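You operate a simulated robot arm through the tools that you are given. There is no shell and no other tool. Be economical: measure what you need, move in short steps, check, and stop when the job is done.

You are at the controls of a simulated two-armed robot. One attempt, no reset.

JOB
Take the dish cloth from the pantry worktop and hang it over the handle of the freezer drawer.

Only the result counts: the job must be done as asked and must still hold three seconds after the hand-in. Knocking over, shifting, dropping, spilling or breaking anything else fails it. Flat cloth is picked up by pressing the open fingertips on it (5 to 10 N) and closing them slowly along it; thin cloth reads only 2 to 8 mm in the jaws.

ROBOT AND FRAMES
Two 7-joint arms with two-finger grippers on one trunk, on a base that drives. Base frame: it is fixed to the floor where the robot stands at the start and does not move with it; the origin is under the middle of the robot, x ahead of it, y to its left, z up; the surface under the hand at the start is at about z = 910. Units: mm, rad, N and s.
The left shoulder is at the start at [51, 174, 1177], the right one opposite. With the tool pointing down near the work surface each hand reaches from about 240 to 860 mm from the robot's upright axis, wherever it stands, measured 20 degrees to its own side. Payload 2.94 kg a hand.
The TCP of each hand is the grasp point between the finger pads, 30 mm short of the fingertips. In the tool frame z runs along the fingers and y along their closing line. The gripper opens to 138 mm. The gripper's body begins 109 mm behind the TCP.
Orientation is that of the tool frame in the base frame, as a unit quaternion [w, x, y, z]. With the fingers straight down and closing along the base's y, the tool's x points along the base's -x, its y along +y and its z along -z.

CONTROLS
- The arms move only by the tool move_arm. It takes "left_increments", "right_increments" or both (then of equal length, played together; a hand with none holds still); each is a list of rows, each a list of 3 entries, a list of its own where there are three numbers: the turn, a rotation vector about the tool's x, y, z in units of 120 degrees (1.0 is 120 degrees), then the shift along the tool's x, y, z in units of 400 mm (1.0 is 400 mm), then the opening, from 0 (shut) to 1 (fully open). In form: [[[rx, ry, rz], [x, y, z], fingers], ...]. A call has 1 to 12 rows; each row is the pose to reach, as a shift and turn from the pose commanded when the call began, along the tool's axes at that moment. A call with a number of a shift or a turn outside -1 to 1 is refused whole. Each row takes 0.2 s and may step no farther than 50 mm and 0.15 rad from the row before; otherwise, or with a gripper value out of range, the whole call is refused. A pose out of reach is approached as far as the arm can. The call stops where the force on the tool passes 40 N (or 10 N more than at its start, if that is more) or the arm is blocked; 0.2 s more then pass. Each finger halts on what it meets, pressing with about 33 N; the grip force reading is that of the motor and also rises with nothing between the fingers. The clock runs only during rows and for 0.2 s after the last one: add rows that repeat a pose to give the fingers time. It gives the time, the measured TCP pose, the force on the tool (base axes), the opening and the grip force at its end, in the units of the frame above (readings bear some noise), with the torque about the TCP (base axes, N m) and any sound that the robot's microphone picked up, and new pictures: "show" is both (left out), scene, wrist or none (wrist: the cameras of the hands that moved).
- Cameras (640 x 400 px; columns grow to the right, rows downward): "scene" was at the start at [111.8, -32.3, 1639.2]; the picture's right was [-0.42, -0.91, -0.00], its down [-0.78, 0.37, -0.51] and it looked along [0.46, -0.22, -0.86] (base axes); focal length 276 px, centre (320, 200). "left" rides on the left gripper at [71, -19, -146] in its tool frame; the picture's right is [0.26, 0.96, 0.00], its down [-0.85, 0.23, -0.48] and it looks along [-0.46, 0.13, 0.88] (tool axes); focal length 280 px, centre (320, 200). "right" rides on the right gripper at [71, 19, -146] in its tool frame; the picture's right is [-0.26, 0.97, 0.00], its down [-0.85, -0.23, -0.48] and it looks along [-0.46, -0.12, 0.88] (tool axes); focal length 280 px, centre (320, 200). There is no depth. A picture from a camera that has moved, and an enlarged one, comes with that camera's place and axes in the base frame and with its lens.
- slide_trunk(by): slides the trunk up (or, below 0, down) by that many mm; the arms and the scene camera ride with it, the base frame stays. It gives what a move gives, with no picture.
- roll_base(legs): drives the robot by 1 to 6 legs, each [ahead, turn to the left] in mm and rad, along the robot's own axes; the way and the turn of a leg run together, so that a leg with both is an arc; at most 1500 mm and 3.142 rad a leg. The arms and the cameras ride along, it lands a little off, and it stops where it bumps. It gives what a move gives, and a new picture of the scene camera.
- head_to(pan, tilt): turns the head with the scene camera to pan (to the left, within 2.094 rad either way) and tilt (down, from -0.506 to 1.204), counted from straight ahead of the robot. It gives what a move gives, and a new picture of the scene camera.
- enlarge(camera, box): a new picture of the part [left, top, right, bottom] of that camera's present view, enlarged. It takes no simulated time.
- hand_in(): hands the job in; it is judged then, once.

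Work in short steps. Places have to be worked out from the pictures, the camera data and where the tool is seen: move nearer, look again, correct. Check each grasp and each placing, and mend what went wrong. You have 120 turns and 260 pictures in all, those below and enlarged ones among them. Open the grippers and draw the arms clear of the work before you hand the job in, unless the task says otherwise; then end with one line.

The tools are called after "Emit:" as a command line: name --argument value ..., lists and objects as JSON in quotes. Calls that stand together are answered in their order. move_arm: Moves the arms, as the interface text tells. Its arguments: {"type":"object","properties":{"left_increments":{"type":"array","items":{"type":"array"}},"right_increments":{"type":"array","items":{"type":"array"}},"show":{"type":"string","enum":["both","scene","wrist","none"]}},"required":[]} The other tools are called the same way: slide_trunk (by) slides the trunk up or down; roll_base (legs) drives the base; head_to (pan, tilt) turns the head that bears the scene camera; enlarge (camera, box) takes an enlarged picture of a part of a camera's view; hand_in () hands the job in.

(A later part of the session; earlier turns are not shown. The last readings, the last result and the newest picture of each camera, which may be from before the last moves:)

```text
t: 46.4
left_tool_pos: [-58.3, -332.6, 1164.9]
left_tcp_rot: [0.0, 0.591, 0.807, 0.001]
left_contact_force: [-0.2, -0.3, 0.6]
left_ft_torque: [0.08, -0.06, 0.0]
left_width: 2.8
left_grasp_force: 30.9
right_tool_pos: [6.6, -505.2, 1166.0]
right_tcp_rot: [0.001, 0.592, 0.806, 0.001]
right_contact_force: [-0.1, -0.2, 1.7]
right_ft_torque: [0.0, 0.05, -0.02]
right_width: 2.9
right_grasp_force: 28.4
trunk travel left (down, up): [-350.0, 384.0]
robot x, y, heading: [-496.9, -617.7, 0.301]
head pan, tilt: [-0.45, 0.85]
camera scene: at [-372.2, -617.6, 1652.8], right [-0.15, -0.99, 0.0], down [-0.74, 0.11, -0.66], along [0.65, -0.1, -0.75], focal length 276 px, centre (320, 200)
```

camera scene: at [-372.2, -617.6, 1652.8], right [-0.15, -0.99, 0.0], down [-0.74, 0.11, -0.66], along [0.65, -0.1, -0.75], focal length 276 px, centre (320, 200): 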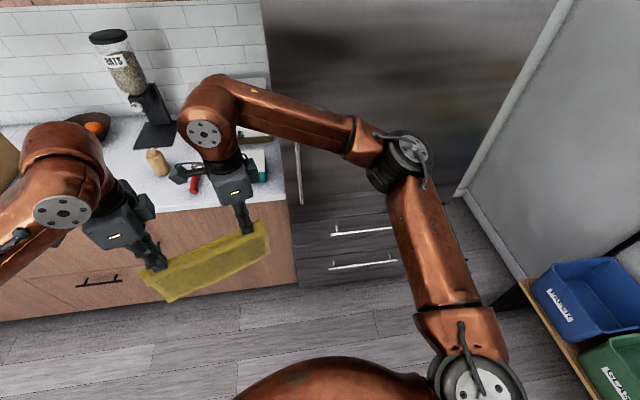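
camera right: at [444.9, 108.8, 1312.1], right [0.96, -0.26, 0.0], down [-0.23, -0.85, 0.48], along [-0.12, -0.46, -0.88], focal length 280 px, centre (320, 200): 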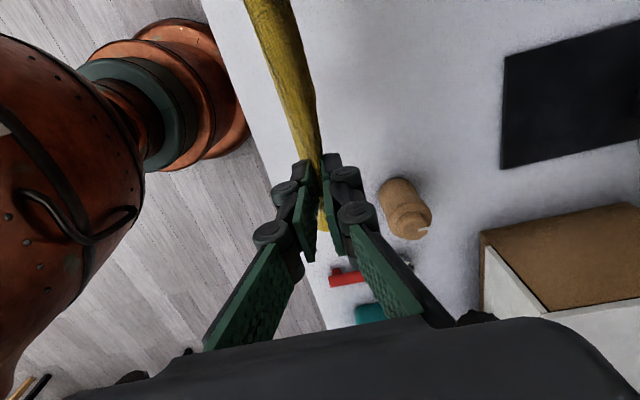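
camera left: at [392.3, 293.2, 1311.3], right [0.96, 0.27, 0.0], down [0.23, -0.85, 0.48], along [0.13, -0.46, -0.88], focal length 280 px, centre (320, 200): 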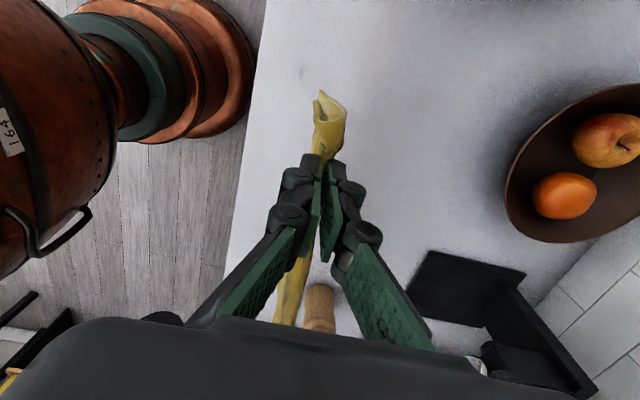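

No labels so far; the upper drawer handle is at z≈635, spanning y≈-770…-1170. I'll back toward a spot in front of it (so arms stay clear of the shelf) and face it squarely at (-420, -970).

Emit:
roll_base --legs '[[0, 1.484], [-361, 0], [0, -1.787]]'

Emit:
head_to --pan 0.0 --tilt 0.85

```text
t: 56.7
left_tool_pos: [87.7, -828.7, 1165.8]
left_tcp_rot: [0.0, 0.709, 0.706, 0.0]
left_contact_force: [0.0, -0.6, -1.4]
left_ft_torque: [0.01, -0.04, 0.0]
left_width: 4.9
left_grasp_force: 32.8
right_tool_pos: [96.8, -1011.8, 1165.0]
right_tcp_rot: [0.0, 0.71, 0.704, 0.0]
right_contact_force: [-0.1, 0.5, -0.5]
right_ft_torque: [0.03, -0.02, -0.02]
right_width: 3.8
right_grasp_force: 29.6
trunk travel left (down, up): [-350.0, 384.0]
robot x, y, heading: [-415.9, -968.1, -0.001]
head pan, tilt: [-0.45, 0.85]
camera scene: at [-295.9, -1004.6, 1652.8], right [-0.44, -0.9, 0.0], down [-0.68, 0.33, -0.66], along [0.59, -0.29, -0.75], focal length 276 px, centre (320, 200)
```

scene: 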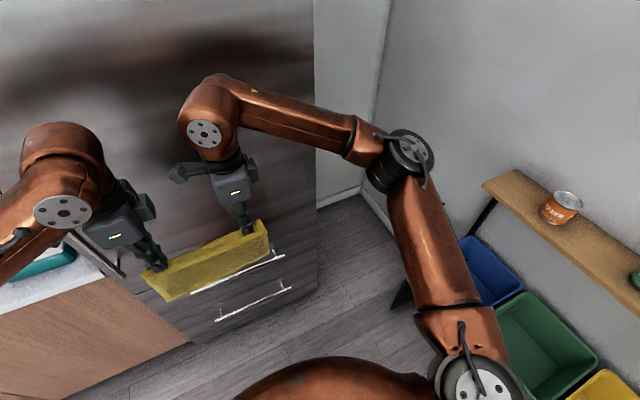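

```text
t: 57.6
left_tool_pos: [88.5, -828.8, 1165.5]
left_tcp_rot: [0.0, 0.708, 0.706, -0.001]
left_contact_force: [-1.4, 0.3, 2.9]
left_ft_torque: [0.03, -0.04, 0.0]
left_width: 4.1
left_grasp_force: 34.5
right_tool_pos: [96.9, -1012.2, 1165.2]
right_tcp_rot: [-0.001, 0.709, 0.705, 0.0]
right_contact_force: [-0.4, -0.1, 2.0]
right_ft_torque: [0.01, 0.0, -0.01]
right_width: 2.7
right_grasp_force: 29.7
trunk travel left (down, up): [-350.0, 384.0]
robot x, y, heading: [-418.5, -969.8, -0.002]
head pan, tilt: [0.0, 0.85]
camera scene: at [-287.9, -970.3, 1652.8], right [0.0, -1.0, 0.0], down [-0.75, 0.0, -0.66], along [0.66, 0.0, -0.75], focal length 276 px, centre (320, 200)
```

scene: 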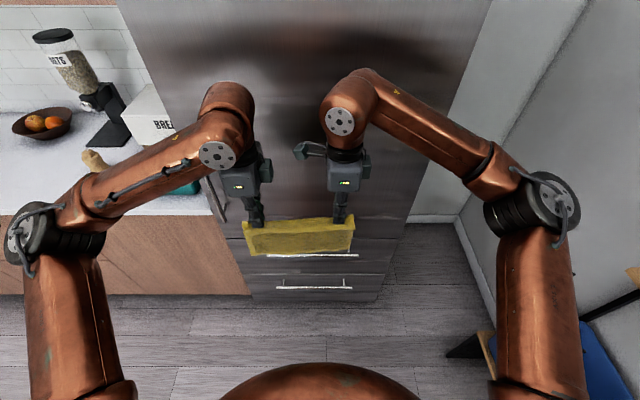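

Now square to the freezer: upper bar y≈-752…-1130 (centre ≈-945), z≈632. I tilt both hands 50° so fingers point forward-down, and shift 25 mm right.

Emit:
move_arm --left_increments '[[[-0.0595, 0, 0], [-0.01, 0, 0], 0], [[-0.119, 0, 0], [-0.02, 0, 0], 0], [[-0.1786, 0, 0], [-0.03, 0, 0], 0], [[-0.238, 0, 0], [-0.04, 0, 0], 0], [[-0.2976, 0, 0], [-0.05, 0, 0], 0], [[-0.357, 0, 0], [-0.0625, 0, 0], 0], [[-0.4167, 0, 0], [-0.0625, 0, 0], 0]]' --right_increments '[[[-0.0595, 0, 0], [-0.01, 0, 0], 0], [[-0.119, 0, 0], [-0.02, 0, 0], 0], [[-0.1786, 0, 0], [-0.03, 0, 0], 0], [[-0.238, 0, 0], [-0.04, 0, 0], 0], [[-0.2976, 0, 0], [-0.05, 0, 0], 0], [[-0.357, 0, 0], [-0.0625, 0, 0], 0], [[-0.4167, 0, 0], [-0.0625, 0, 0], 0]]'

```text
t: 59.2
left_tool_pos: [123.5, -869.2, 1179.3]
left_tcp_rot: [0.298, 0.642, 0.64, 0.299]
left_contact_force: [-0.6, -0.3, 1.1]
left_ft_torque: [-0.01, 0.09, 0.02]
left_width: 2.9
left_grasp_force: 30.8
left hand out of reach, approached as far as the arm can: row 6, 7
right_tool_pos: [98.8, -1037.5, 1165.7]
right_tcp_rot: [0.301, 0.642, 0.639, 0.299]
right_contact_force: [-0.9, -0.6, 1.2]
right_ft_torque: [-0.01, 0.07, -0.01]
right_width: 2.9
right_grasp_force: 31.4
trunk travel left (down, up): [-350.0, 384.0]
robot x, y, heading: [-420.2, -967.4, 0.002]
head pan, tilt: [0.0, 0.85]
camera scene: at [-287.3, -971.2, 1652.7], right [0.0, -1.0, 0.0], down [-0.75, 0.0, -0.66], along [0.66, 0.0, -0.75], focal length 276 px, centre (320, 200)
camera right: at [1.0, -967.3, 1273.9], right [0.62, -0.27, 0.74], down [-0.52, -0.84, 0.13], along [0.59, -0.46, -0.66], focal length 280 px, centre (320, 200)
camera left: at [-1.2, -798.6, 1258.0], right [0.62, 0.26, 0.74], down [-0.22, -0.85, 0.48], along [0.75, -0.46, -0.47], focal length 280 px, centre (320, 200)
```

scene: 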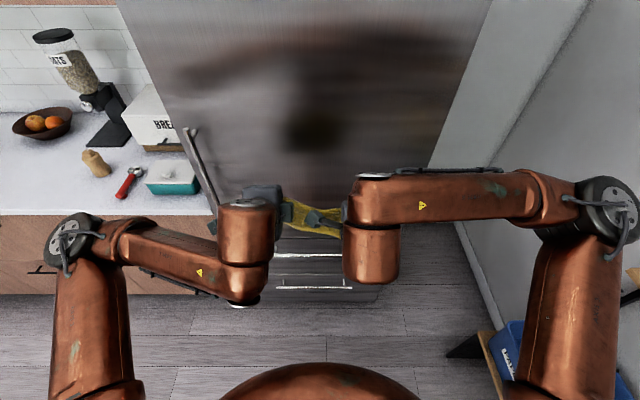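
right: 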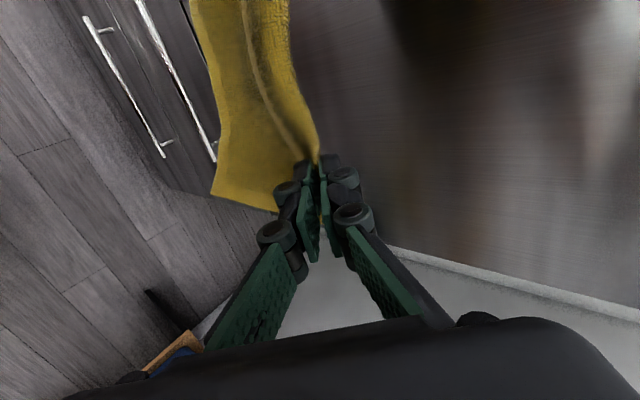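
left: 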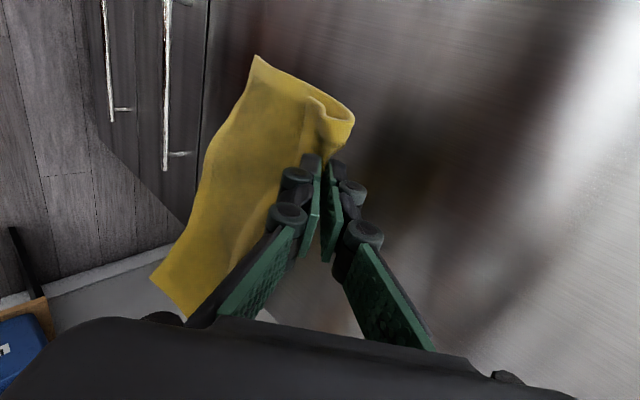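

The left hand ended slightly off (limit reached near the body), at (123,-869). I bring both to a common line x=150, y=-850/-1037, z=1165.

Emit:
move_arm --left_increments '[[[0, 0, 0], [0.024, 0.008, 0.037], 0], [[0, 0, 0], [0.0475, 0.0165, 0.074], 0], [[0, 0, 0], [0.0475, 0.0165, 0.074], 0]]' --right_increments '[[[0, 0, 0], [0, 0.041, 0.049], 0], [[0, 0, 0], [0, 0.082, 0.0977], 0], [[0, 0, 0], [0, 0.082, 0.0977], 0]]' --show "scene"

```text
t: 60.0
left_tool_pos: [150.7, -849.5, 1164.2]
left_tcp_rot: [0.299, 0.642, 0.64, 0.298]
left_contact_force: [0.1, -2.6, 1.0]
left_ft_torque: [0.0, 0.02, -0.06]
left_width: 4.1
left_grasp_force: 35.5
right_tool_pos: [148.6, -1037.9, 1166.0]
right_tcp_rot: [0.301, 0.642, 0.639, 0.298]
right_contact_force: [0.9, 1.5, -0.2]
right_ft_torque: [0.03, 0.02, 0.06]
right_width: 4.3
right_grasp_force: 33.0
trunk travel left (down, up): [-350.0, 384.0]
robot x, y, heading: [-415.7, -969.1, 0.001]
head pan, tilt: [0.0, 0.85]
camera scene: at [-288.5, -970.4, 1652.9], right [0.0, -1.0, 0.0], down [-0.75, 0.0, -0.66], along [0.66, 0.0, -0.75], focal length 276 px, centre (320, 200)
```

scene: 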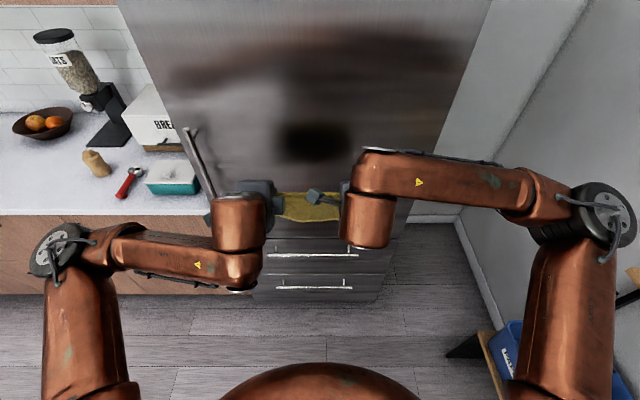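

Both hands are aligned with light tension. I lower the trunk by 300 mm so that the cloth's bottom comes to just above the bar's height, still 150 mm in front of it.

Emit:
slide_trunk --by -300

Emit:
head_to --pan 0.0 --tilt 0.8

Emit:
enlarge --camera "right" --box '[0, 0, 640, 400]'

Emit:
enlarge --camera "left" --box '[0, 0, 640, 400]'

```text
t: 63.0
left_tool_pos: [241.3, -847.4, 712.5]
left_tcp_rot: [0.197, 0.674, 0.683, 0.199]
left_contact_force: [-0.1, -0.1, 0.6]
left_ft_torque: [-0.01, 0.03, 0.02]
left_width: 0.1
left_grasp_force: 28.1
right_tool_pos: [161.3, -1038.5, 861.9]
right_tcp_rot: [0.295, 0.645, 0.64, 0.295]
right_contact_force: [-1.5, -0.2, 0.1]
right_ft_torque: [0.03, -0.04, -0.01]
right_width: 3.7
right_grasp_force: 32.3
trunk travel left (down, up): [-50.0, 684.0]
robot x, y, heading: [-414.9, -966.8, 0.001]
head pan, tilt: [0.0, 0.85]
```

```text
t: 63.6
left_tool_pos: [275.1, -851.6, 700.5]
left_tcp_rot: [0.194, 0.651, 0.713, 0.174]
left_contact_force: [0.5, -0.5, 1.1]
left_ft_torque: [0.01, 0.11, 0.01]
left_width: 0.1
left_grasp_force: 27.9
right_tool_pos: [164.0, -1024.5, 855.7]
right_tcp_rot: [0.273, 0.621, 0.664, 0.313]
right_contact_force: [-0.8, 0.1, 0.1]
right_ft_torque: [0.02, -0.06, -0.04]
right_width: 3.5
right_grasp_force: 32.5
trunk travel left (down, up): [-50.0, 684.0]
robot x, y, heading: [-419.6, -968.8, -0.003]
head pan, tilt: [0.0, 0.799]
camera scene: at [78.4, -971.3, 1305.7], right [0.0, -1.0, 0.0], down [-0.77, 0.0, -0.63], along [0.63, 0.0, -0.77], focal length 276 px, centre (320, 200)
```

scene: 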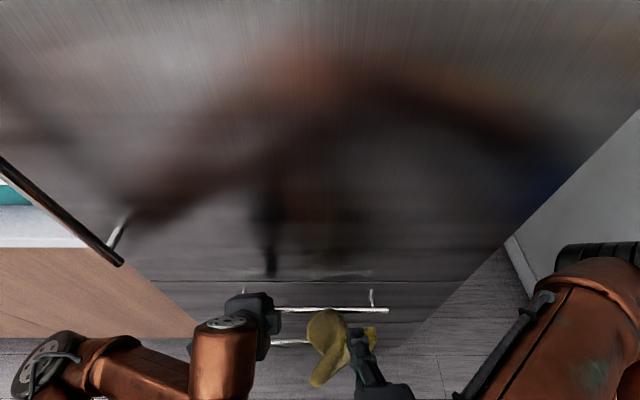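

```text
1.00 times, centred on (320, 200) of right (not enlarged: the box is as wide or as high as the picture)
camera zoom: at [63.8, -965.0, 967.4], right [0.65, -0.23, 0.72], down [-0.44, -0.89, 0.12], along [0.61, -0.39, -0.68], focal length 280 px, centre (320, 200)
```

zoom: 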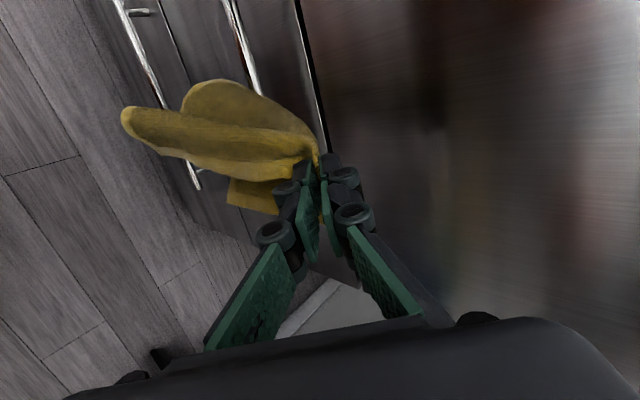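

```text
1.00 times, centred on (320, 200) of left (not enlarged: the box is as wide or as high as the picture)
camera zoom: at [177.0, -782.9, 812.9], right [0.81, 0.35, 0.47], down [0.02, -0.82, 0.57], along [0.59, -0.45, -0.67], focal length 280 px, centre (320, 200)
```

zoom: 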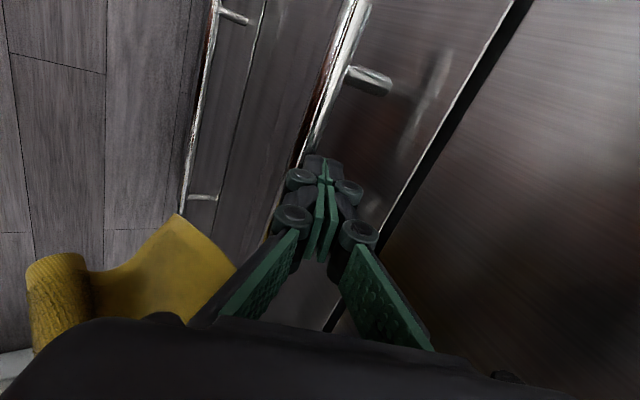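

The trunk motion leaned the torso forward and the left hand was dragged off, losing the cloth; the right still holds. I check where everything settles before doing anything else.

Emit:
move_arm --right_increments '[[[0, 0, 0], [0, 0, 0], 0]]' --show "none"

```text
t: 63.9
left_tool_pos: [291.1, -869.6, 718.1]
left_tcp_rot: [0.216, 0.607, 0.754, 0.131]
left_contact_force: [-1.0, 0.4, -0.9]
left_ft_torque: [-0.08, -0.08, -0.05]
left_width: 0.2
left_grasp_force: 28.4
right_tool_pos: [113.4, -994.8, 860.6]
right_tcp_rot: [0.25, 0.542, 0.726, 0.342]
right_contact_force: [0.6, 1.4, 0.2]
right_ft_torque: [-0.09, -0.02, -0.13]
right_width: 3.8
right_grasp_force: 32.1
trunk travel left (down, up): [-50.0, 684.0]
robot x, y, heading: [-411.0, -963.7, -0.003]
head pan, tilt: [0.0, 0.799]
stopped in row 1 (left hand): the arm was blocked; the commanded pose is now the measured one
```

Emit:
head_to --pan 0.0 --tilt 1.15

```text
t: 64.8
left_tool_pos: [284.4, -873.5, 726.1]
left_tcp_rot: [0.22, 0.609, 0.75, 0.134]
left_contact_force: [-0.5, 0.7, 0.9]
left_ft_torque: [-0.05, -0.03, -0.01]
left_width: 0.1
left_grasp_force: 28.1
right_tool_pos: [104.0, -998.4, 863.0]
right_tcp_rot: [0.252, 0.543, 0.722, 0.346]
right_contact_force: [0.7, -1.0, 0.9]
right_ft_torque: [0.05, -0.01, -0.03]
right_width: 3.7
right_grasp_force: 32.4
trunk travel left (down, up): [-50.0, 684.0]
robot x, y, heading: [-414.8, -964.7, -0.004]
head pan, tilt: [0.0, 1.15]
camera scene: at [77.6, -971.1, 1277.3], right [0.0, -1.0, 0.0], down [-0.95, 0.0, -0.31], along [0.31, 0.0, -0.95], focal length 276 px, centre (320, 200)
```

scene: 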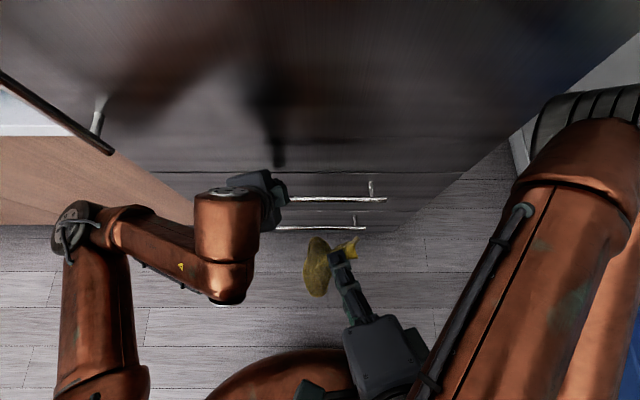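

The trunk moves forward as well as down (~366 mm), crowding the arms. The right hand still holds the cloth near one corner. I drive back 330 mm to regain room.

Emit:
roll_base --legs '[[-330, 0]]'

Emit:
head_to --pan 0.0 --tilt 0.7

Emit:
enlarge --camera "right" --box '[0, 0, 640, 400]'

```text
t: 65.5
left_tool_pos: [248.1, -928.1, 818.8]
left_tcp_rot: [0.271, 0.563, 0.779, 0.059]
left_contact_force: [0.5, -1.5, -1.6]
left_ft_torque: [0.13, -0.08, 0.06]
left_width: 0.0
left_grasp_force: 28.5
right_tool_pos: [53.8, -1049.2, 844.9]
right_tcp_rot: [0.214, 0.635, 0.698, 0.253]
right_contact_force: [1.0, -2.0, -0.6]
right_ft_torque: [0.11, -0.04, 0.08]
right_width: 3.9
right_grasp_force: 29.2
trunk travel left (down, up): [-50.0, 684.0]
robot x, y, heading: [-421.0, -966.6, -0.009]
head pan, tilt: [0.0, 1.15]
stopped in leg 1: the robot was blocked; the commanded pose is now the measured one
camera scene: at [73.9, -975.9, 1277.6], right [-0.01, -1.0, 0.0], down [-0.95, 0.01, -0.31], along [0.31, 0.0, -0.95], focal length 276 px, centre (320, 200)
```

scene: 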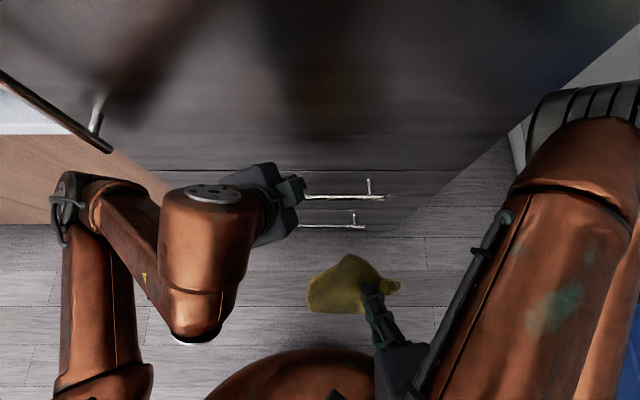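

```text
t: 66.4
left_tool_pos: [247.2, -911.4, 821.0]
left_tcp_rot: [0.318, 0.505, 0.802, -0.033]
left_contact_force: [16.5, -3.2, 20.6]
left_ft_torque: [0.74, 2.43, -0.78]
left_width: 0.0
left_grasp_force: 28.4
right_tool_pos: [-42.7, -1000.9, 856.4]
right_tcp_rot: [0.023, 0.559, 0.781, 0.278]
right_contact_force: [-3.3, 22.9, 5.6]
right_ft_torque: [-1.95, -0.3, -1.02]
right_width: 0.9
right_grasp_force: 29.3
trunk travel left (down, up): [-50.0, 684.0]
robot x, y, heading: [-424.3, -968.4, -0.005]
head pan, tilt: [0.0, 0.7]
camera scene: at [68.5, -979.2, 1318.3], right [-0.01, -1.0, 0.0], down [-0.7, 0.01, -0.71], along [0.71, 0.0, -0.7], focal length 276 px, centre (320, 200)
```

scene: 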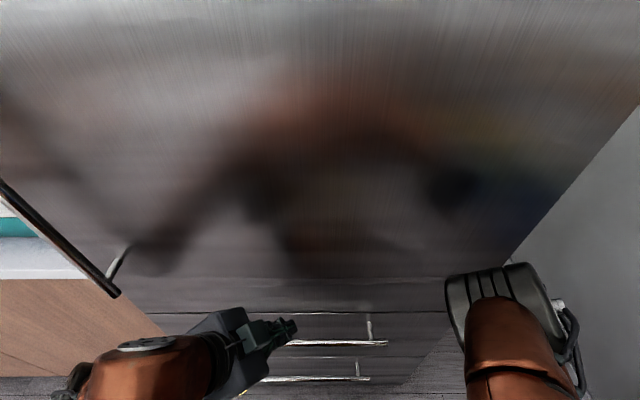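

```text
1.00 times, centred on (320, 200) of right (not enlarged: the box is as wide or as high as the picture)
camera zoom: at [-102.0, -995.2, 1007.4], right [0.93, -0.02, 0.37], down [-0.05, -1.0, 0.06], along [0.37, -0.08, -0.93], focal length 280 px, centre (320, 200)
```

zoom: 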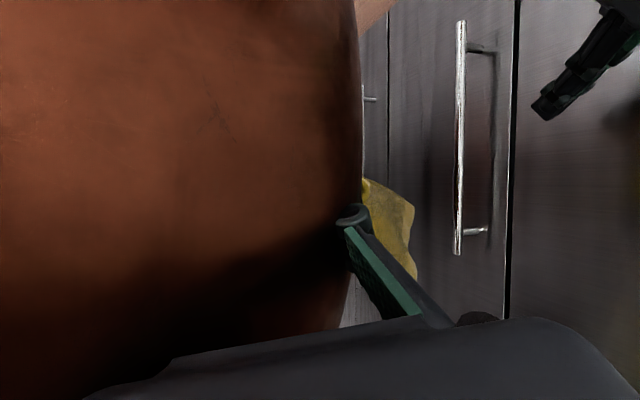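

The arms were blocked against the robot's own body, stopping the drive. I carefully move the right hand forward away from the torso first.

Emit:
move_arm --right_increments '[[[0, 0, 0], [-0.045, 0.06, 0.018], 0], [[0, 0, 0], [-0.09, 0.12, 0.037], 0], [[0, 0, 0], [-0.135, 0.18, 0.055], 0], [[0, 0, 0], [-0.179, 0.2415, 0.0735], 0]]'

Emit:
enlarge --camera "left" --box '[0, 0, 640, 400]'

```text
t: 66.6
left_tool_pos: [227.8, -887.1, 827.0]
left_tcp_rot: [0.288, 0.474, 0.83, -0.058]
left_contact_force: [-0.8, 4.7, -9.3]
left_ft_torque: [-0.85, -0.49, -0.28]
left_width: 0.1
left_grasp_force: 27.9
right_tool_pos: [-92.6, -1024.4, 858.8]
right_tcp_rot: [-0.003, 0.557, 0.805, 0.204]
right_contact_force: [109.6, -351.0, -47.2]
right_ft_torque: [54.51, 7.97, 17.66]
right_width: 7.3
right_grasp_force: 32.4
right hand out of reach, approached as far as the arm can: row 1
trunk travel left (down, up): [-50.0, 684.0]
robot x, y, heading: [-422.3, -967.2, -0.005]
head pan, tilt: [0.0, 0.7]
stopped in row 1 (right hand): the force on the tool passed its limit at 67 N (the readings are from after the stop); the commanded pose is now the measured one
camera scene: at [67.1, -963.0, 1318.0], right [0.0, -1.0, 0.01], down [-0.7, 0.0, -0.71], along [0.71, -0.01, -0.7], focal length 276 px, centre (320, 200)
camera right: at [-133.0, -1005.5, 1015.2], right [0.97, 0.05, 0.25], down [0.01, -0.99, 0.16], along [0.26, -0.15, -0.95], focal length 280 px, centre (320, 200)
```

scene: 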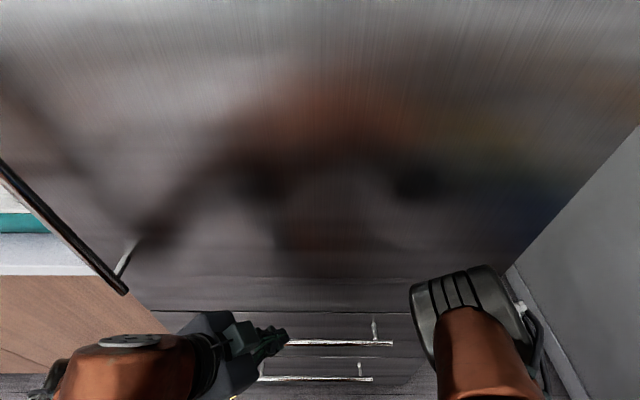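
right: 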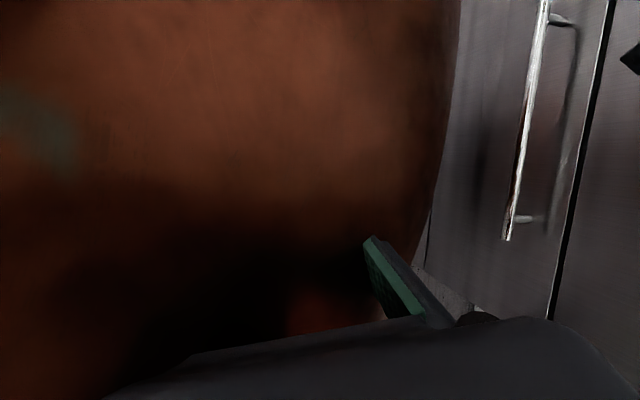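

```text
1.00 times, centred on (320, 200) of left (not enlarged: the box is as wide or as high as the picture)
camera zoom: at [120.9, -791.8, 907.6], right [0.69, 0.72, 0.03], down [0.31, -0.34, 0.89], along [0.65, -0.6, -0.46], focal length 280 px, centre (320, 200)
```

zoom: 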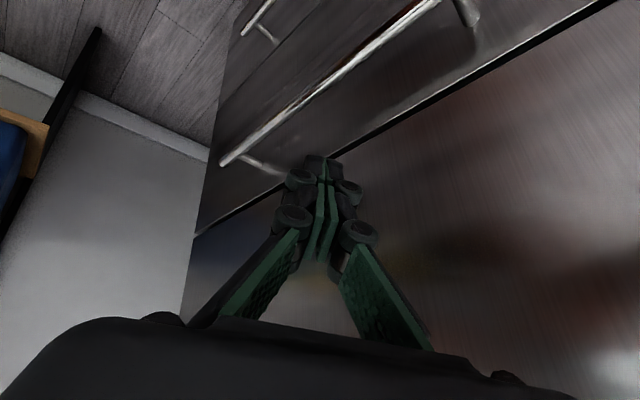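

The right hand is jammed against the torso, which sits behind it; raising the trunk moves the torso back, away from the hand. I raise it 100 mm.

Emit:
slide_trunk --by 100

Emit:
enlarge --camera "right" --box '[0, 0, 640, 400]'

Emit:
enlarge --camera "scene" --box '[0, 0, 640, 400]'

```text
t: 67.0
left_tool_pos: [200.1, -896.9, 876.5]
left_tcp_rot: [0.301, 0.45, 0.837, -0.082]
left_contact_force: [0.1, 0.3, -0.8]
left_ft_torque: [-0.09, 0.04, -0.1]
left_width: 0.1
left_grasp_force: 28.5
right_tool_pos: [-110.5, -1046.5, 860.2]
right_tcp_rot: [0.058, 0.572, 0.797, 0.184]
right_contact_force: [107.9, -184.1, 39.0]
right_ft_torque: [24.4, 4.17, 6.64]
right_width: 4.8
right_grasp_force: 25.4
trunk travel left (down, up): [-52.0, 682.0]
robot x, y, heading: [-421.5, -962.7, -0.002]
head pan, tilt: [0.0, 0.7]
stopped: the arm was blocked; the commanded pose is now the measured one
```

```text
1.00 times, centred on (320, 200) of right (not enlarged: the box is as wide or as high as the picture)
camera zoom: at [-158.6, -1009.2, 1010.1], right [0.95, 0.02, 0.31], down [-0.06, -0.96, 0.26], along [0.31, -0.26, -0.91], focal length 280 px, centre (320, 200)
```

zoom: 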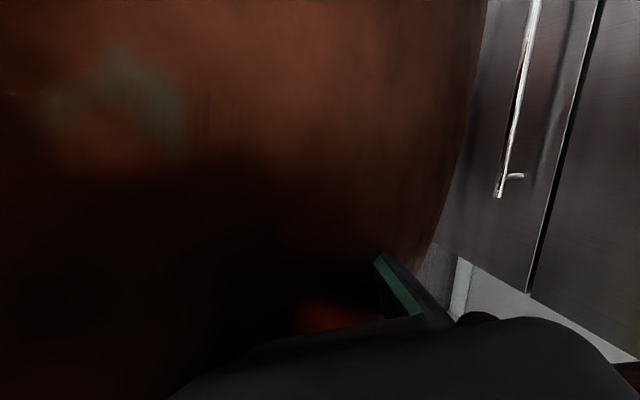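

```text
1.00 times, centred on (320, 200) of scene (not enlarged: the box is as wide or as high as the picture)
camera zoom: at [57.7, -967.2, 1321.2], right [0.0, -1.0, 0.0], down [-0.7, 0.0, -0.72], along [0.72, 0.0, -0.7], focal length 276 px, centre (320, 200)
```

zoom: 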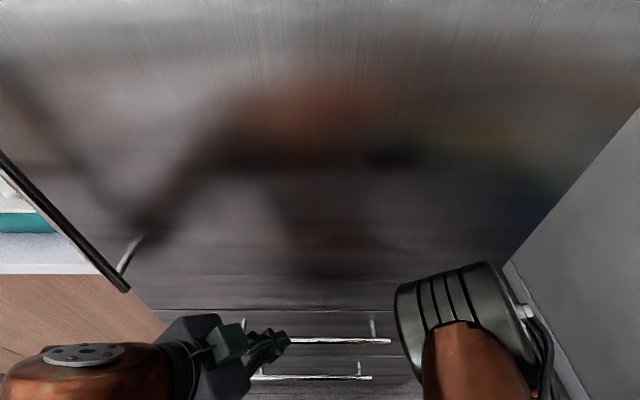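

The torso pushes the hand toward (+x, -y); I move the hand out in that direction.

Emit:
move_arm --right_increments '[[[0, 0, 0], [-0.073, 0.015, -0.0035], 0], [[0, 0, 0], [-0.146, 0.03, -0.007], 0], [[0, 0, 0], [-0.219, 0.045, -0.0105], 0], [[0, 0, 0], [-0.292, 0.06, -0.014], 0]]'

```text
t: 67.3
left_tool_pos: [156.2, -902.4, 918.6]
left_tcp_rot: [0.311, 0.434, 0.84, -0.096]
left_contact_force: [0.0, 0.8, -2.4]
left_ft_torque: [-0.16, -0.08, -0.03]
left_width: 0.0
left_grasp_force: 27.9
right_tool_pos: [-133.4, -1061.2, 870.9]
right_tcp_rot: [0.122, 0.59, 0.773, 0.198]
right_contact_force: [90.5, -50.0, -3.2]
right_ft_torque: [-1.38, 2.41, 0.34]
right_width: 4.2
right_grasp_force: 32.8
right hand out of reach, approached as far as the arm can: row 1
trunk travel left (down, up): [-52.0, 682.0]
robot x, y, heading: [-422.4, -966.4, -0.009]
head pan, tilt: [0.0, 0.7]
stopped in row 1 (left hand): the arm was blocked; the commanded pose is now the measured one
camera scene: at [34.3, -969.6, 1326.2], right [0.0, -1.0, 0.0], down [-0.68, 0.0, -0.73], along [0.73, 0.0, -0.68], focal length 276 px, centre (320, 200)
camera right: at [-196.9, -1013.2, 1011.1], right [0.9, -0.03, 0.42], down [-0.17, -0.94, 0.28], along [0.39, -0.33, -0.86], focal length 280 px, centre (320, 200)
```

scene: 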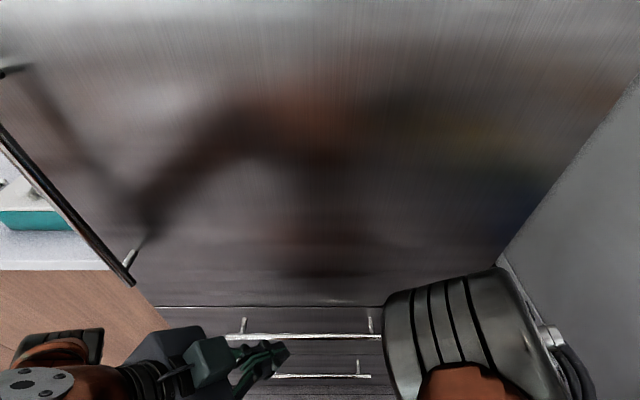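
right: 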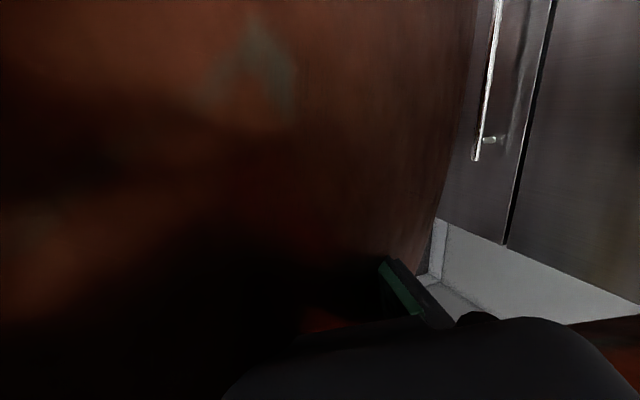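

The trunk is easing back and forces are falling (right now 90 N). I continue raising the trunk.

Emit:
slide_trunk --by 100

Emit:
slide_trunk --by 100

```text
t: 67.6
left_tool_pos: [100.9, -904.3, 952.4]
left_tcp_rot: [0.323, 0.418, 0.843, -0.102]
left_contact_force: [1.6, -0.2, -1.2]
left_ft_torque: [-0.07, 0.08, -0.11]
left_width: 0.0
left_grasp_force: 28.3
right_tool_pos: [-175.0, -1066.6, 888.5]
right_tcp_rot: [0.183, 0.583, 0.754, 0.241]
right_contact_force: [90.8, -58.7, 27.3]
right_ft_torque: [-1.45, 2.79, 0.27]
right_width: 3.9
right_grasp_force: 33.1
trunk travel left (down, up): [-54.0, 680.0]
robot x, y, heading: [-420.7, -965.5, -0.004]
head pan, tilt: [0.0, 0.7]
stopped: the arm was blocked; the commanded pose is now the measured one
```

```text
t: 69.0
left_tool_pos: [118.2, -903.9, 1030.1]
left_tcp_rot: [0.323, 0.432, 0.837, -0.088]
left_contact_force: [0.4, -0.3, -0.3]
left_ft_torque: [-0.03, 0.02, -0.02]
left_width: 0.2
left_grasp_force: 28.3
right_tool_pos: [-216.0, -1058.6, 993.1]
right_tcp_rot: [0.192, 0.567, 0.757, 0.262]
right_contact_force: [28.3, -8.9, 42.0]
right_ft_torque: [0.63, -1.11, -0.29]
right_width: 1.9
right_grasp_force: 32.1
trunk travel left (down, up): [-154.0, 580.0]
robot x, y, heading: [-421.7, -967.3, -0.01]
head pan, tilt: [0.0, 0.7]
```

Trunk now raises properly. Let me look at the state.

Emit:
head_to --pan -0.2 --tilt 1.15

Emit:
enlarge --camera "right" --box '[0, 0, 640, 400]'

```text
t: 69.8
left_tool_pos: [107.7, -903.0, 1035.6]
left_tcp_rot: [0.328, 0.434, 0.835, -0.085]
left_contact_force: [-0.3, -0.4, 0.2]
left_ft_torque: [0.01, -0.05, -0.04]
left_width: 0.0
left_grasp_force: 28.9
right_tool_pos: [-227.1, -1058.6, 992.2]
right_tcp_rot: [0.194, 0.566, 0.757, 0.264]
right_contact_force: [7.7, -9.7, 13.2]
right_ft_torque: [-0.01, -0.03, 0.02]
right_width: 3.1
right_grasp_force: 31.7
trunk travel left (down, up): [-154.0, 580.0]
robot x, y, heading: [-424.0, -965.4, -0.005]
head pan, tilt: [-0.201, 1.15]
camera scene: at [-169.3, -983.2, 1426.4], right [-0.2, -0.98, 0.0], down [-0.89, 0.19, -0.41], along [0.4, -0.08, -0.91], focal length 276 px, centre (320, 200)
```

scene: 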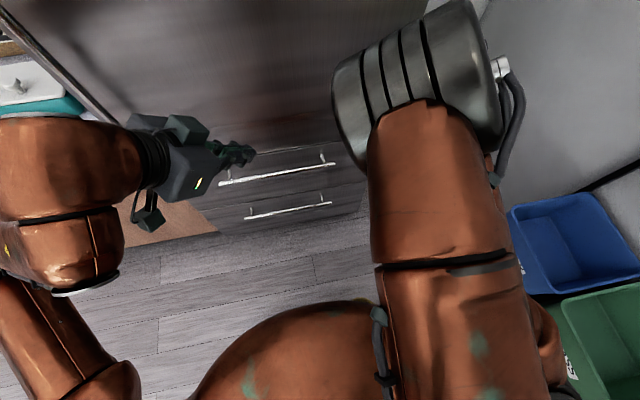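

```text
1.00 times, centred on (320, 200) of right (not enlarged: the box is as wide or as high as the picture)
camera zoom: at [-317.4, -1014.0, 1119.8], right [0.8, -0.04, 0.6], down [-0.21, -0.95, 0.23], along [0.56, -0.31, -0.77], focal length 280 px, centre (320, 200)
```

zoom: 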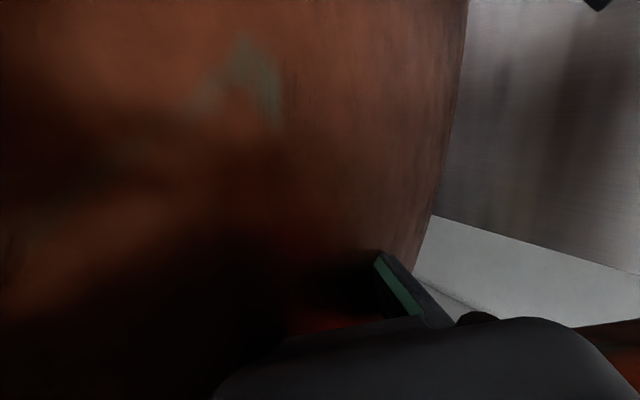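

Contact is nearly gone. I move the right hand outwards (-y) and forward, away from the torso.

Emit:
move_arm --right_increments '[[[0, 0, 0], [-0.067, 0.005, 0.004], 0], [[0, 0, 0], [-0.134, 0.01, 0.0075], 0], [[0, 0, 0], [-0.201, 0.015, 0.011], 0], [[0, 0, 0], [-0.268, 0.02, 0.015], 0]]'

```text
t: 70.8
left_tool_pos: [109.5, -902.9, 1033.7]
left_tcp_rot: [0.327, 0.434, 0.835, -0.085]
left_contact_force: [0.5, -0.4, -0.6]
left_ft_torque: [0.0, -0.02, 0.01]
left_width: 0.0
left_grasp_force: 28.5
right_tool_pos: [-200.6, -1105.9, 1040.4]
right_tcp_rot: [0.192, 0.565, 0.758, 0.264]
right_contact_force: [0.1, 0.1, 0.1]
right_ft_torque: [0.02, -0.02, 0.05]
right_width: 3.0
right_grasp_force: 32.3
right hand out of reach, approached as far as the arm can: row 1, 2, 3, 4
trunk travel left (down, up): [-154.0, 580.0]
robot x, y, heading: [-421.4, -966.8, -0.004]
head pan, tilt: [-0.201, 1.15]
camera scene: at [-167.3, -983.0, 1425.7], right [-0.2, -0.98, 0.0], down [-0.89, 0.19, -0.41], along [0.4, -0.08, -0.91], focal length 276 px, centre (320, 200)
camera right: at [-291.0, -1061.5, 1167.3], right [0.8, -0.04, 0.59], down [-0.21, -0.95, 0.23], along [0.56, -0.31, -0.77], focal length 280 px, centre (320, 200)
```

scene: 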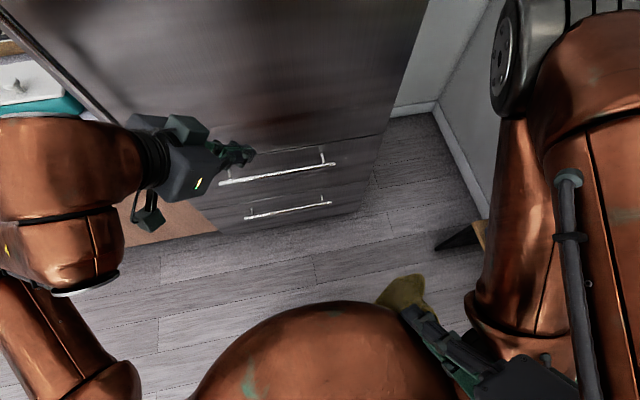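
right: 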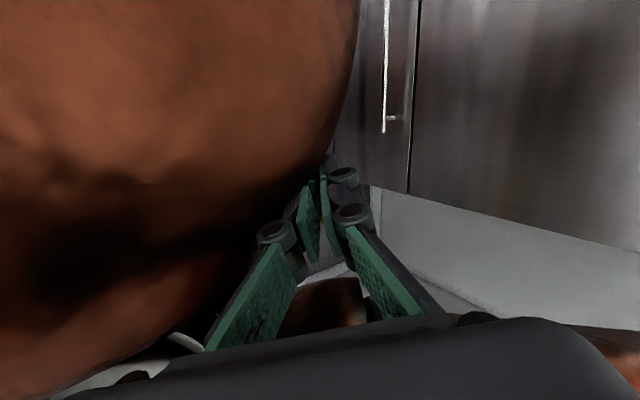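

Free again, and the cloth is still in the right jaws. Now I drive back 300 mm for room.

Emit:
roll_base --legs '[[-300, 0]]'

```text
t: 72.9
left_tool_pos: [-191.0, -901.8, 1034.1]
left_tcp_rot: [0.328, 0.433, 0.835, -0.084]
left_contact_force: [-0.8, -0.4, 0.9]
left_ft_torque: [-0.02, -0.02, 0.05]
left_width: 0.2
left_grasp_force: 28.6
right_tool_pos: [-500.7, -1104.4, 1040.3]
right_tcp_rot: [0.194, 0.564, 0.757, 0.265]
right_contact_force: [0.9, 0.2, 0.1]
right_ft_torque: [-0.01, -0.03, 0.02]
right_width: 3.1
right_grasp_force: 32.4
trunk travel left (down, up): [-154.0, 580.0]
robot x, y, heading: [-722.1, -962.6, -0.002]
head pan, tilt: [-0.201, 1.15]
camera scene: at [-467.9, -981.2, 1426.2], right [-0.2, -0.98, 0.0], down [-0.89, 0.19, -0.41], along [0.4, -0.08, -0.91], focal length 276 px, centre (320, 200)
```

scene: 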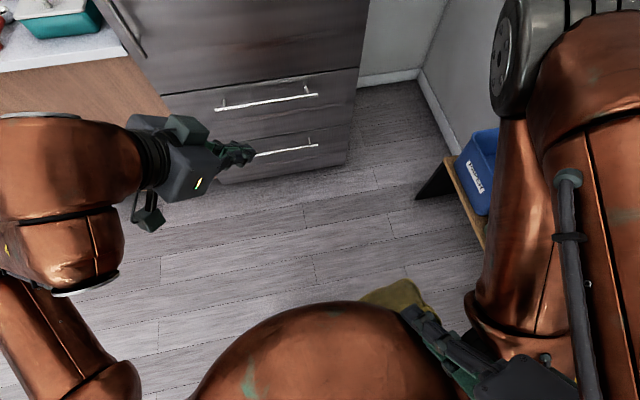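

Clear view of both drawers, no labels; I'll use the upper handle. Now I bring the right hand forward with the cloth and move the left hand aside.

Emit:
move_arm --left_increments '[[[0, 0, 0], [0.031, 0.0286, -0.02], 0.3], [[0, 0, 0], [0.0625, 0.057, -0.04], 0.3], [[0, 0, 0], [0.094, 0.086, -0.06], 0.3], [[0, 0, 0], [0.125, 0.1145, -0.08], 0.3], [[0, 0, 0], [0.156, 0.143, -0.1], 0.3], [[0, 0, 0], [0.1875, 0.172, -0.12], 0.3], [[0, 0, 0], [0.219, 0.2, -0.14], 0.3], [[0, 0, 0], [0.25, 0.229, -0.16], 0.3]]' --right_increments '[[[0, 0, 0], [-0.0147, 0.0734, 0.0578], 0], [[0, 0, 0], [-0.029, 0.147, 0.1156], 0], [[0, 0, 0], [-0.044, 0.22, 0.173], 0], [[0, 0, 0], [-0.0588, 0.2938, 0.231], 0], [[0, 0, 0], [-0.0734, 0.367, 0.289], 0], [[0, 0, 0], [-0.088, 0.44, 0.347], 0], [[0, 0, 0], [-0.103, 0.514, 0.405], 0], [[0, 0, 0], [-0.1175, 0.5875, 0.4625], 0]]'

```text
t: 74.7
left_tool_pos: [-188.4, -750.4, 1034.8]
left_tcp_rot: [0.327, 0.434, 0.835, -0.087]
left_contact_force: [-0.2, -0.4, 0.1]
left_ft_torque: [0.0, 0.0, -0.04]
left_width: 41.7
left_grasp_force: 0.0
right_tool_pos: [-198.5, -1062.4, 1041.7]
right_tcp_rot: [0.193, 0.565, 0.758, 0.264]
right_contact_force: [0.7, 0.2, -0.5]
right_ft_torque: [0.02, 0.01, 0.04]
right_width: 3.5
right_grasp_force: 32.2
trunk travel left (down, up): [-154.0, 580.0]
robot x, y, heading: [-725.7, -962.9, -0.003]
head pan, tilt: [-0.201, 1.15]
camera scene: at [-466.5, -980.7, 1425.9], right [-0.2, -0.98, 0.0], down [-0.89, 0.19, -0.41], along [0.4, -0.08, -0.91], focal length 276 px, centre (320, 200)
camera right: at [-288.9, -1018.1, 1168.2], right [0.8, -0.04, 0.6], down [-0.21, -0.95, 0.23], along [0.56, -0.31, -0.77], focal length 280 px, centre (320, 200)
camera left: at [-304.2, -653.0, 1100.6], right [0.65, 0.76, -0.03], down [0.3, -0.22, 0.93], along [0.7, -0.61, -0.38], focal length 280 px, centre (320, 200)
```

scene: 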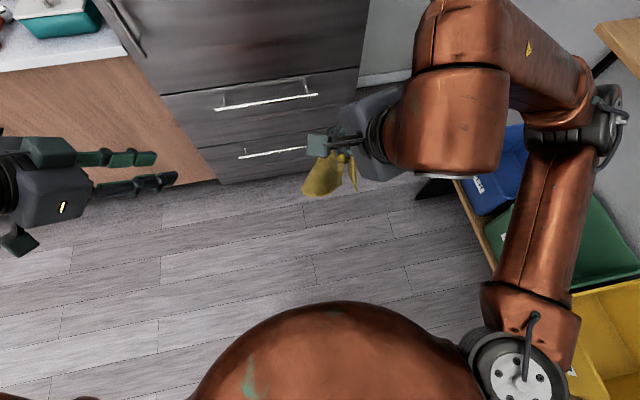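
right: 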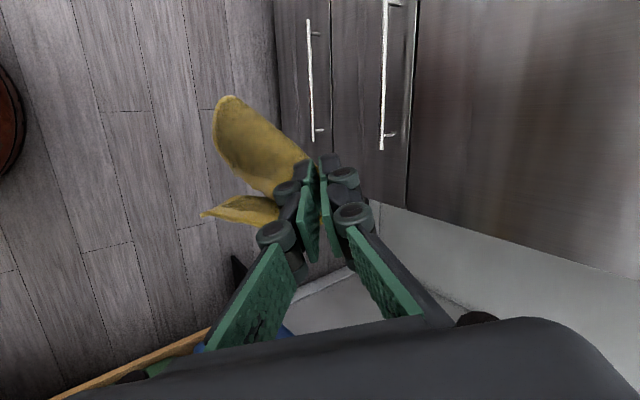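
left: 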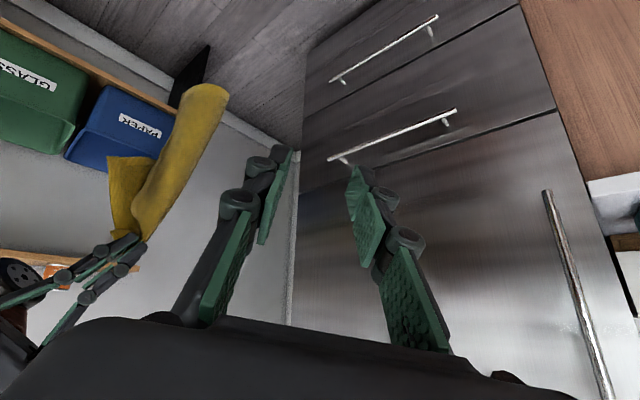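

The left wrist camera gives a good side view: the cloth hangs ~260 mm as a strip from the right jaws, and the upper bar is confirmed at x≈303, z≈645, y≈-765…-1150. I'll hang it single-handed. Drive 200 mm forward.

Emit:
roll_base --legs '[[200, 0]]'

Emit:
enlarge --camera "left" --box '[0, 0, 640, 400]'

```text
t: 76.3
left_tool_pos: [11.7, -753.4, 1035.6]
left_tcp_rot: [0.328, 0.433, 0.836, -0.082]
left_contact_force: [0.6, 0.0, -0.1]
left_ft_torque: [0.01, 0.02, -0.01]
left_width: 41.4
left_grasp_force: 0.2
right_tool_pos: [1.2, -1064.4, 1041.5]
right_tcp_rot: [0.195, 0.564, 0.758, 0.265]
right_contact_force: [-0.1, 0.1, -0.6]
right_ft_torque: [0.02, 0.03, -0.01]
right_width: 2.9
right_grasp_force: 32.2
trunk travel left (down, up): [-154.0, 580.0]
robot x, y, heading: [-519.9, -965.6, 0.001]
head pan, tilt: [-0.201, 1.15]
camera scene: at [-232.8, -981.3, 1423.6], right [-0.2, -0.98, 0.01], down [-0.9, 0.18, -0.39], along [0.38, -0.08, -0.92], focal length 276 px, centre (320, 200)
```

scene: 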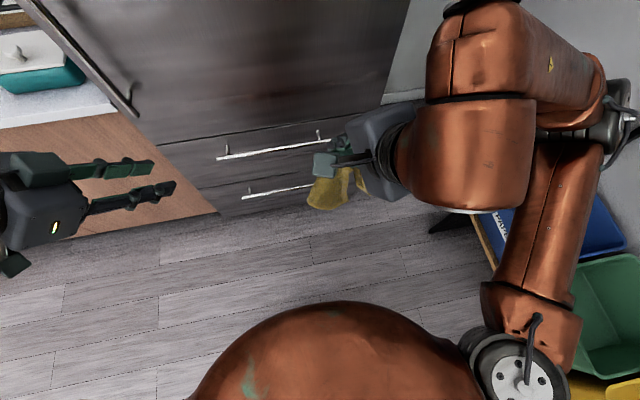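

```text
1.00 times, centred on (320, 200) of left (not enlarged: the box is as wide or as high as the picture)
camera zoom: at [-104.1, -655.1, 1101.8], right [0.64, 0.76, -0.02], down [0.3, -0.23, 0.93], along [0.7, -0.6, -0.38], focal length 280 px, centre (320, 200)
```

zoom: 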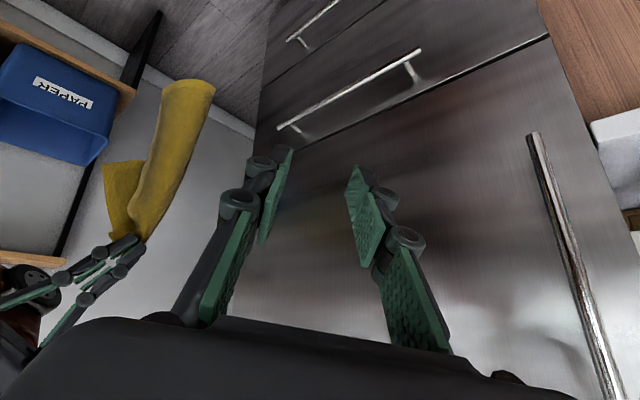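

I move the right hand forward to about (200, -990, 1041), still in front of the bar and above.

Emit:
move_arm --right_increments '[[[0, 0, 0], [0.006, 0.0694, 0.0547], 0], [[0, 0, 0], [0.012, 0.1387, 0.1093], 0], [[0, 0, 0], [0.018, 0.208, 0.164], 0], [[0, 0, 0], [0.024, 0.2773, 0.2187], 0], [[0, 0, 0], [0.03, 0.3467, 0.2733], 0], [[0, 0, 0], [0.036, 0.416, 0.328], 0]]'

Emit:
enlarge --camera "left" --box '[0, 0, 640, 400]'

```text
t: 77.7
left_tool_pos: [-5.6, -751.8, 1042.0]
left_tcp_rot: [0.334, 0.434, 0.833, -0.08]
left_contact_force: [0.2, 0.2, -0.5]
left_ft_torque: [0.0, 0.01, -0.03]
left_width: 41.6
left_grasp_force: 0.0
right_tool_pos: [184.2, -989.2, 1050.4]
right_tcp_rot: [0.202, 0.562, 0.756, 0.269]
right_contact_force: [0.5, 0.3, -0.7]
right_ft_torque: [0.03, 0.03, -0.04]
right_width: 2.8
right_grasp_force: 32.1
trunk travel left (down, up): [-154.0, 580.0]
robot x, y, heading: [-520.9, -968.9, -0.002]
head pan, tilt: [-0.201, 1.15]
camera scene: at [-253.8, -980.5, 1424.9], right [-0.2, -0.98, 0.0], down [-0.9, 0.18, -0.4], along [0.39, -0.08, -0.92], focal length 276 px, centre (320, 200)
camera right: at [90.8, -943.5, 1175.9], right [0.79, -0.03, 0.61], down [-0.22, -0.95, 0.23], along [0.57, -0.31, -0.76], focal length 280 px, centre (320, 200)
```

scene: 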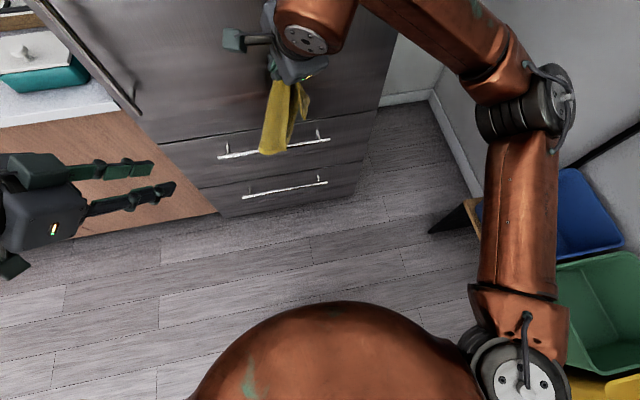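
right: 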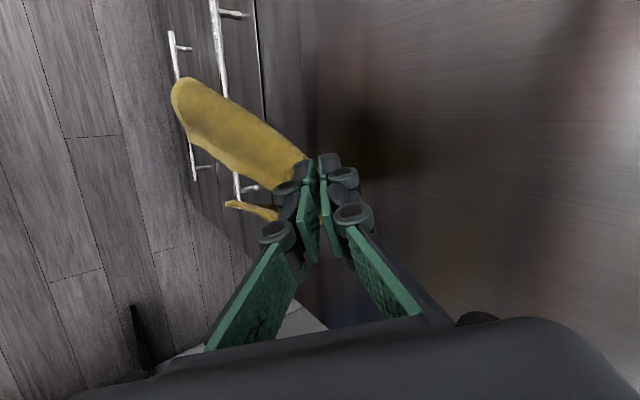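

```text
1.00 times, centred on (320, 200) of left (not enlarged: the box is as wide or as high as the picture)
camera zoom: at [-122.6, -654.7, 1105.9], right [0.64, 0.76, -0.01], down [0.29, -0.23, 0.93], along [0.71, -0.6, -0.36], focal length 280 px, centre (320, 200)
```

zoom: 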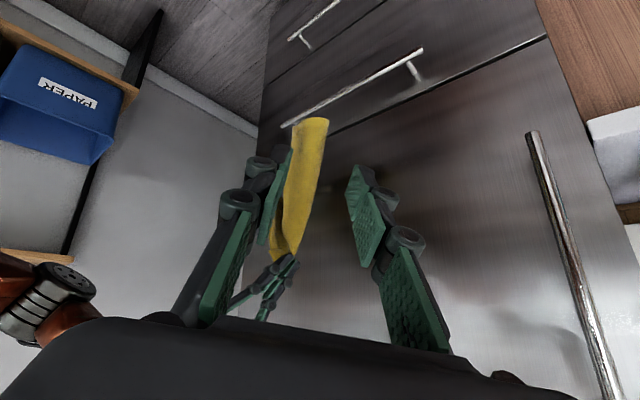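

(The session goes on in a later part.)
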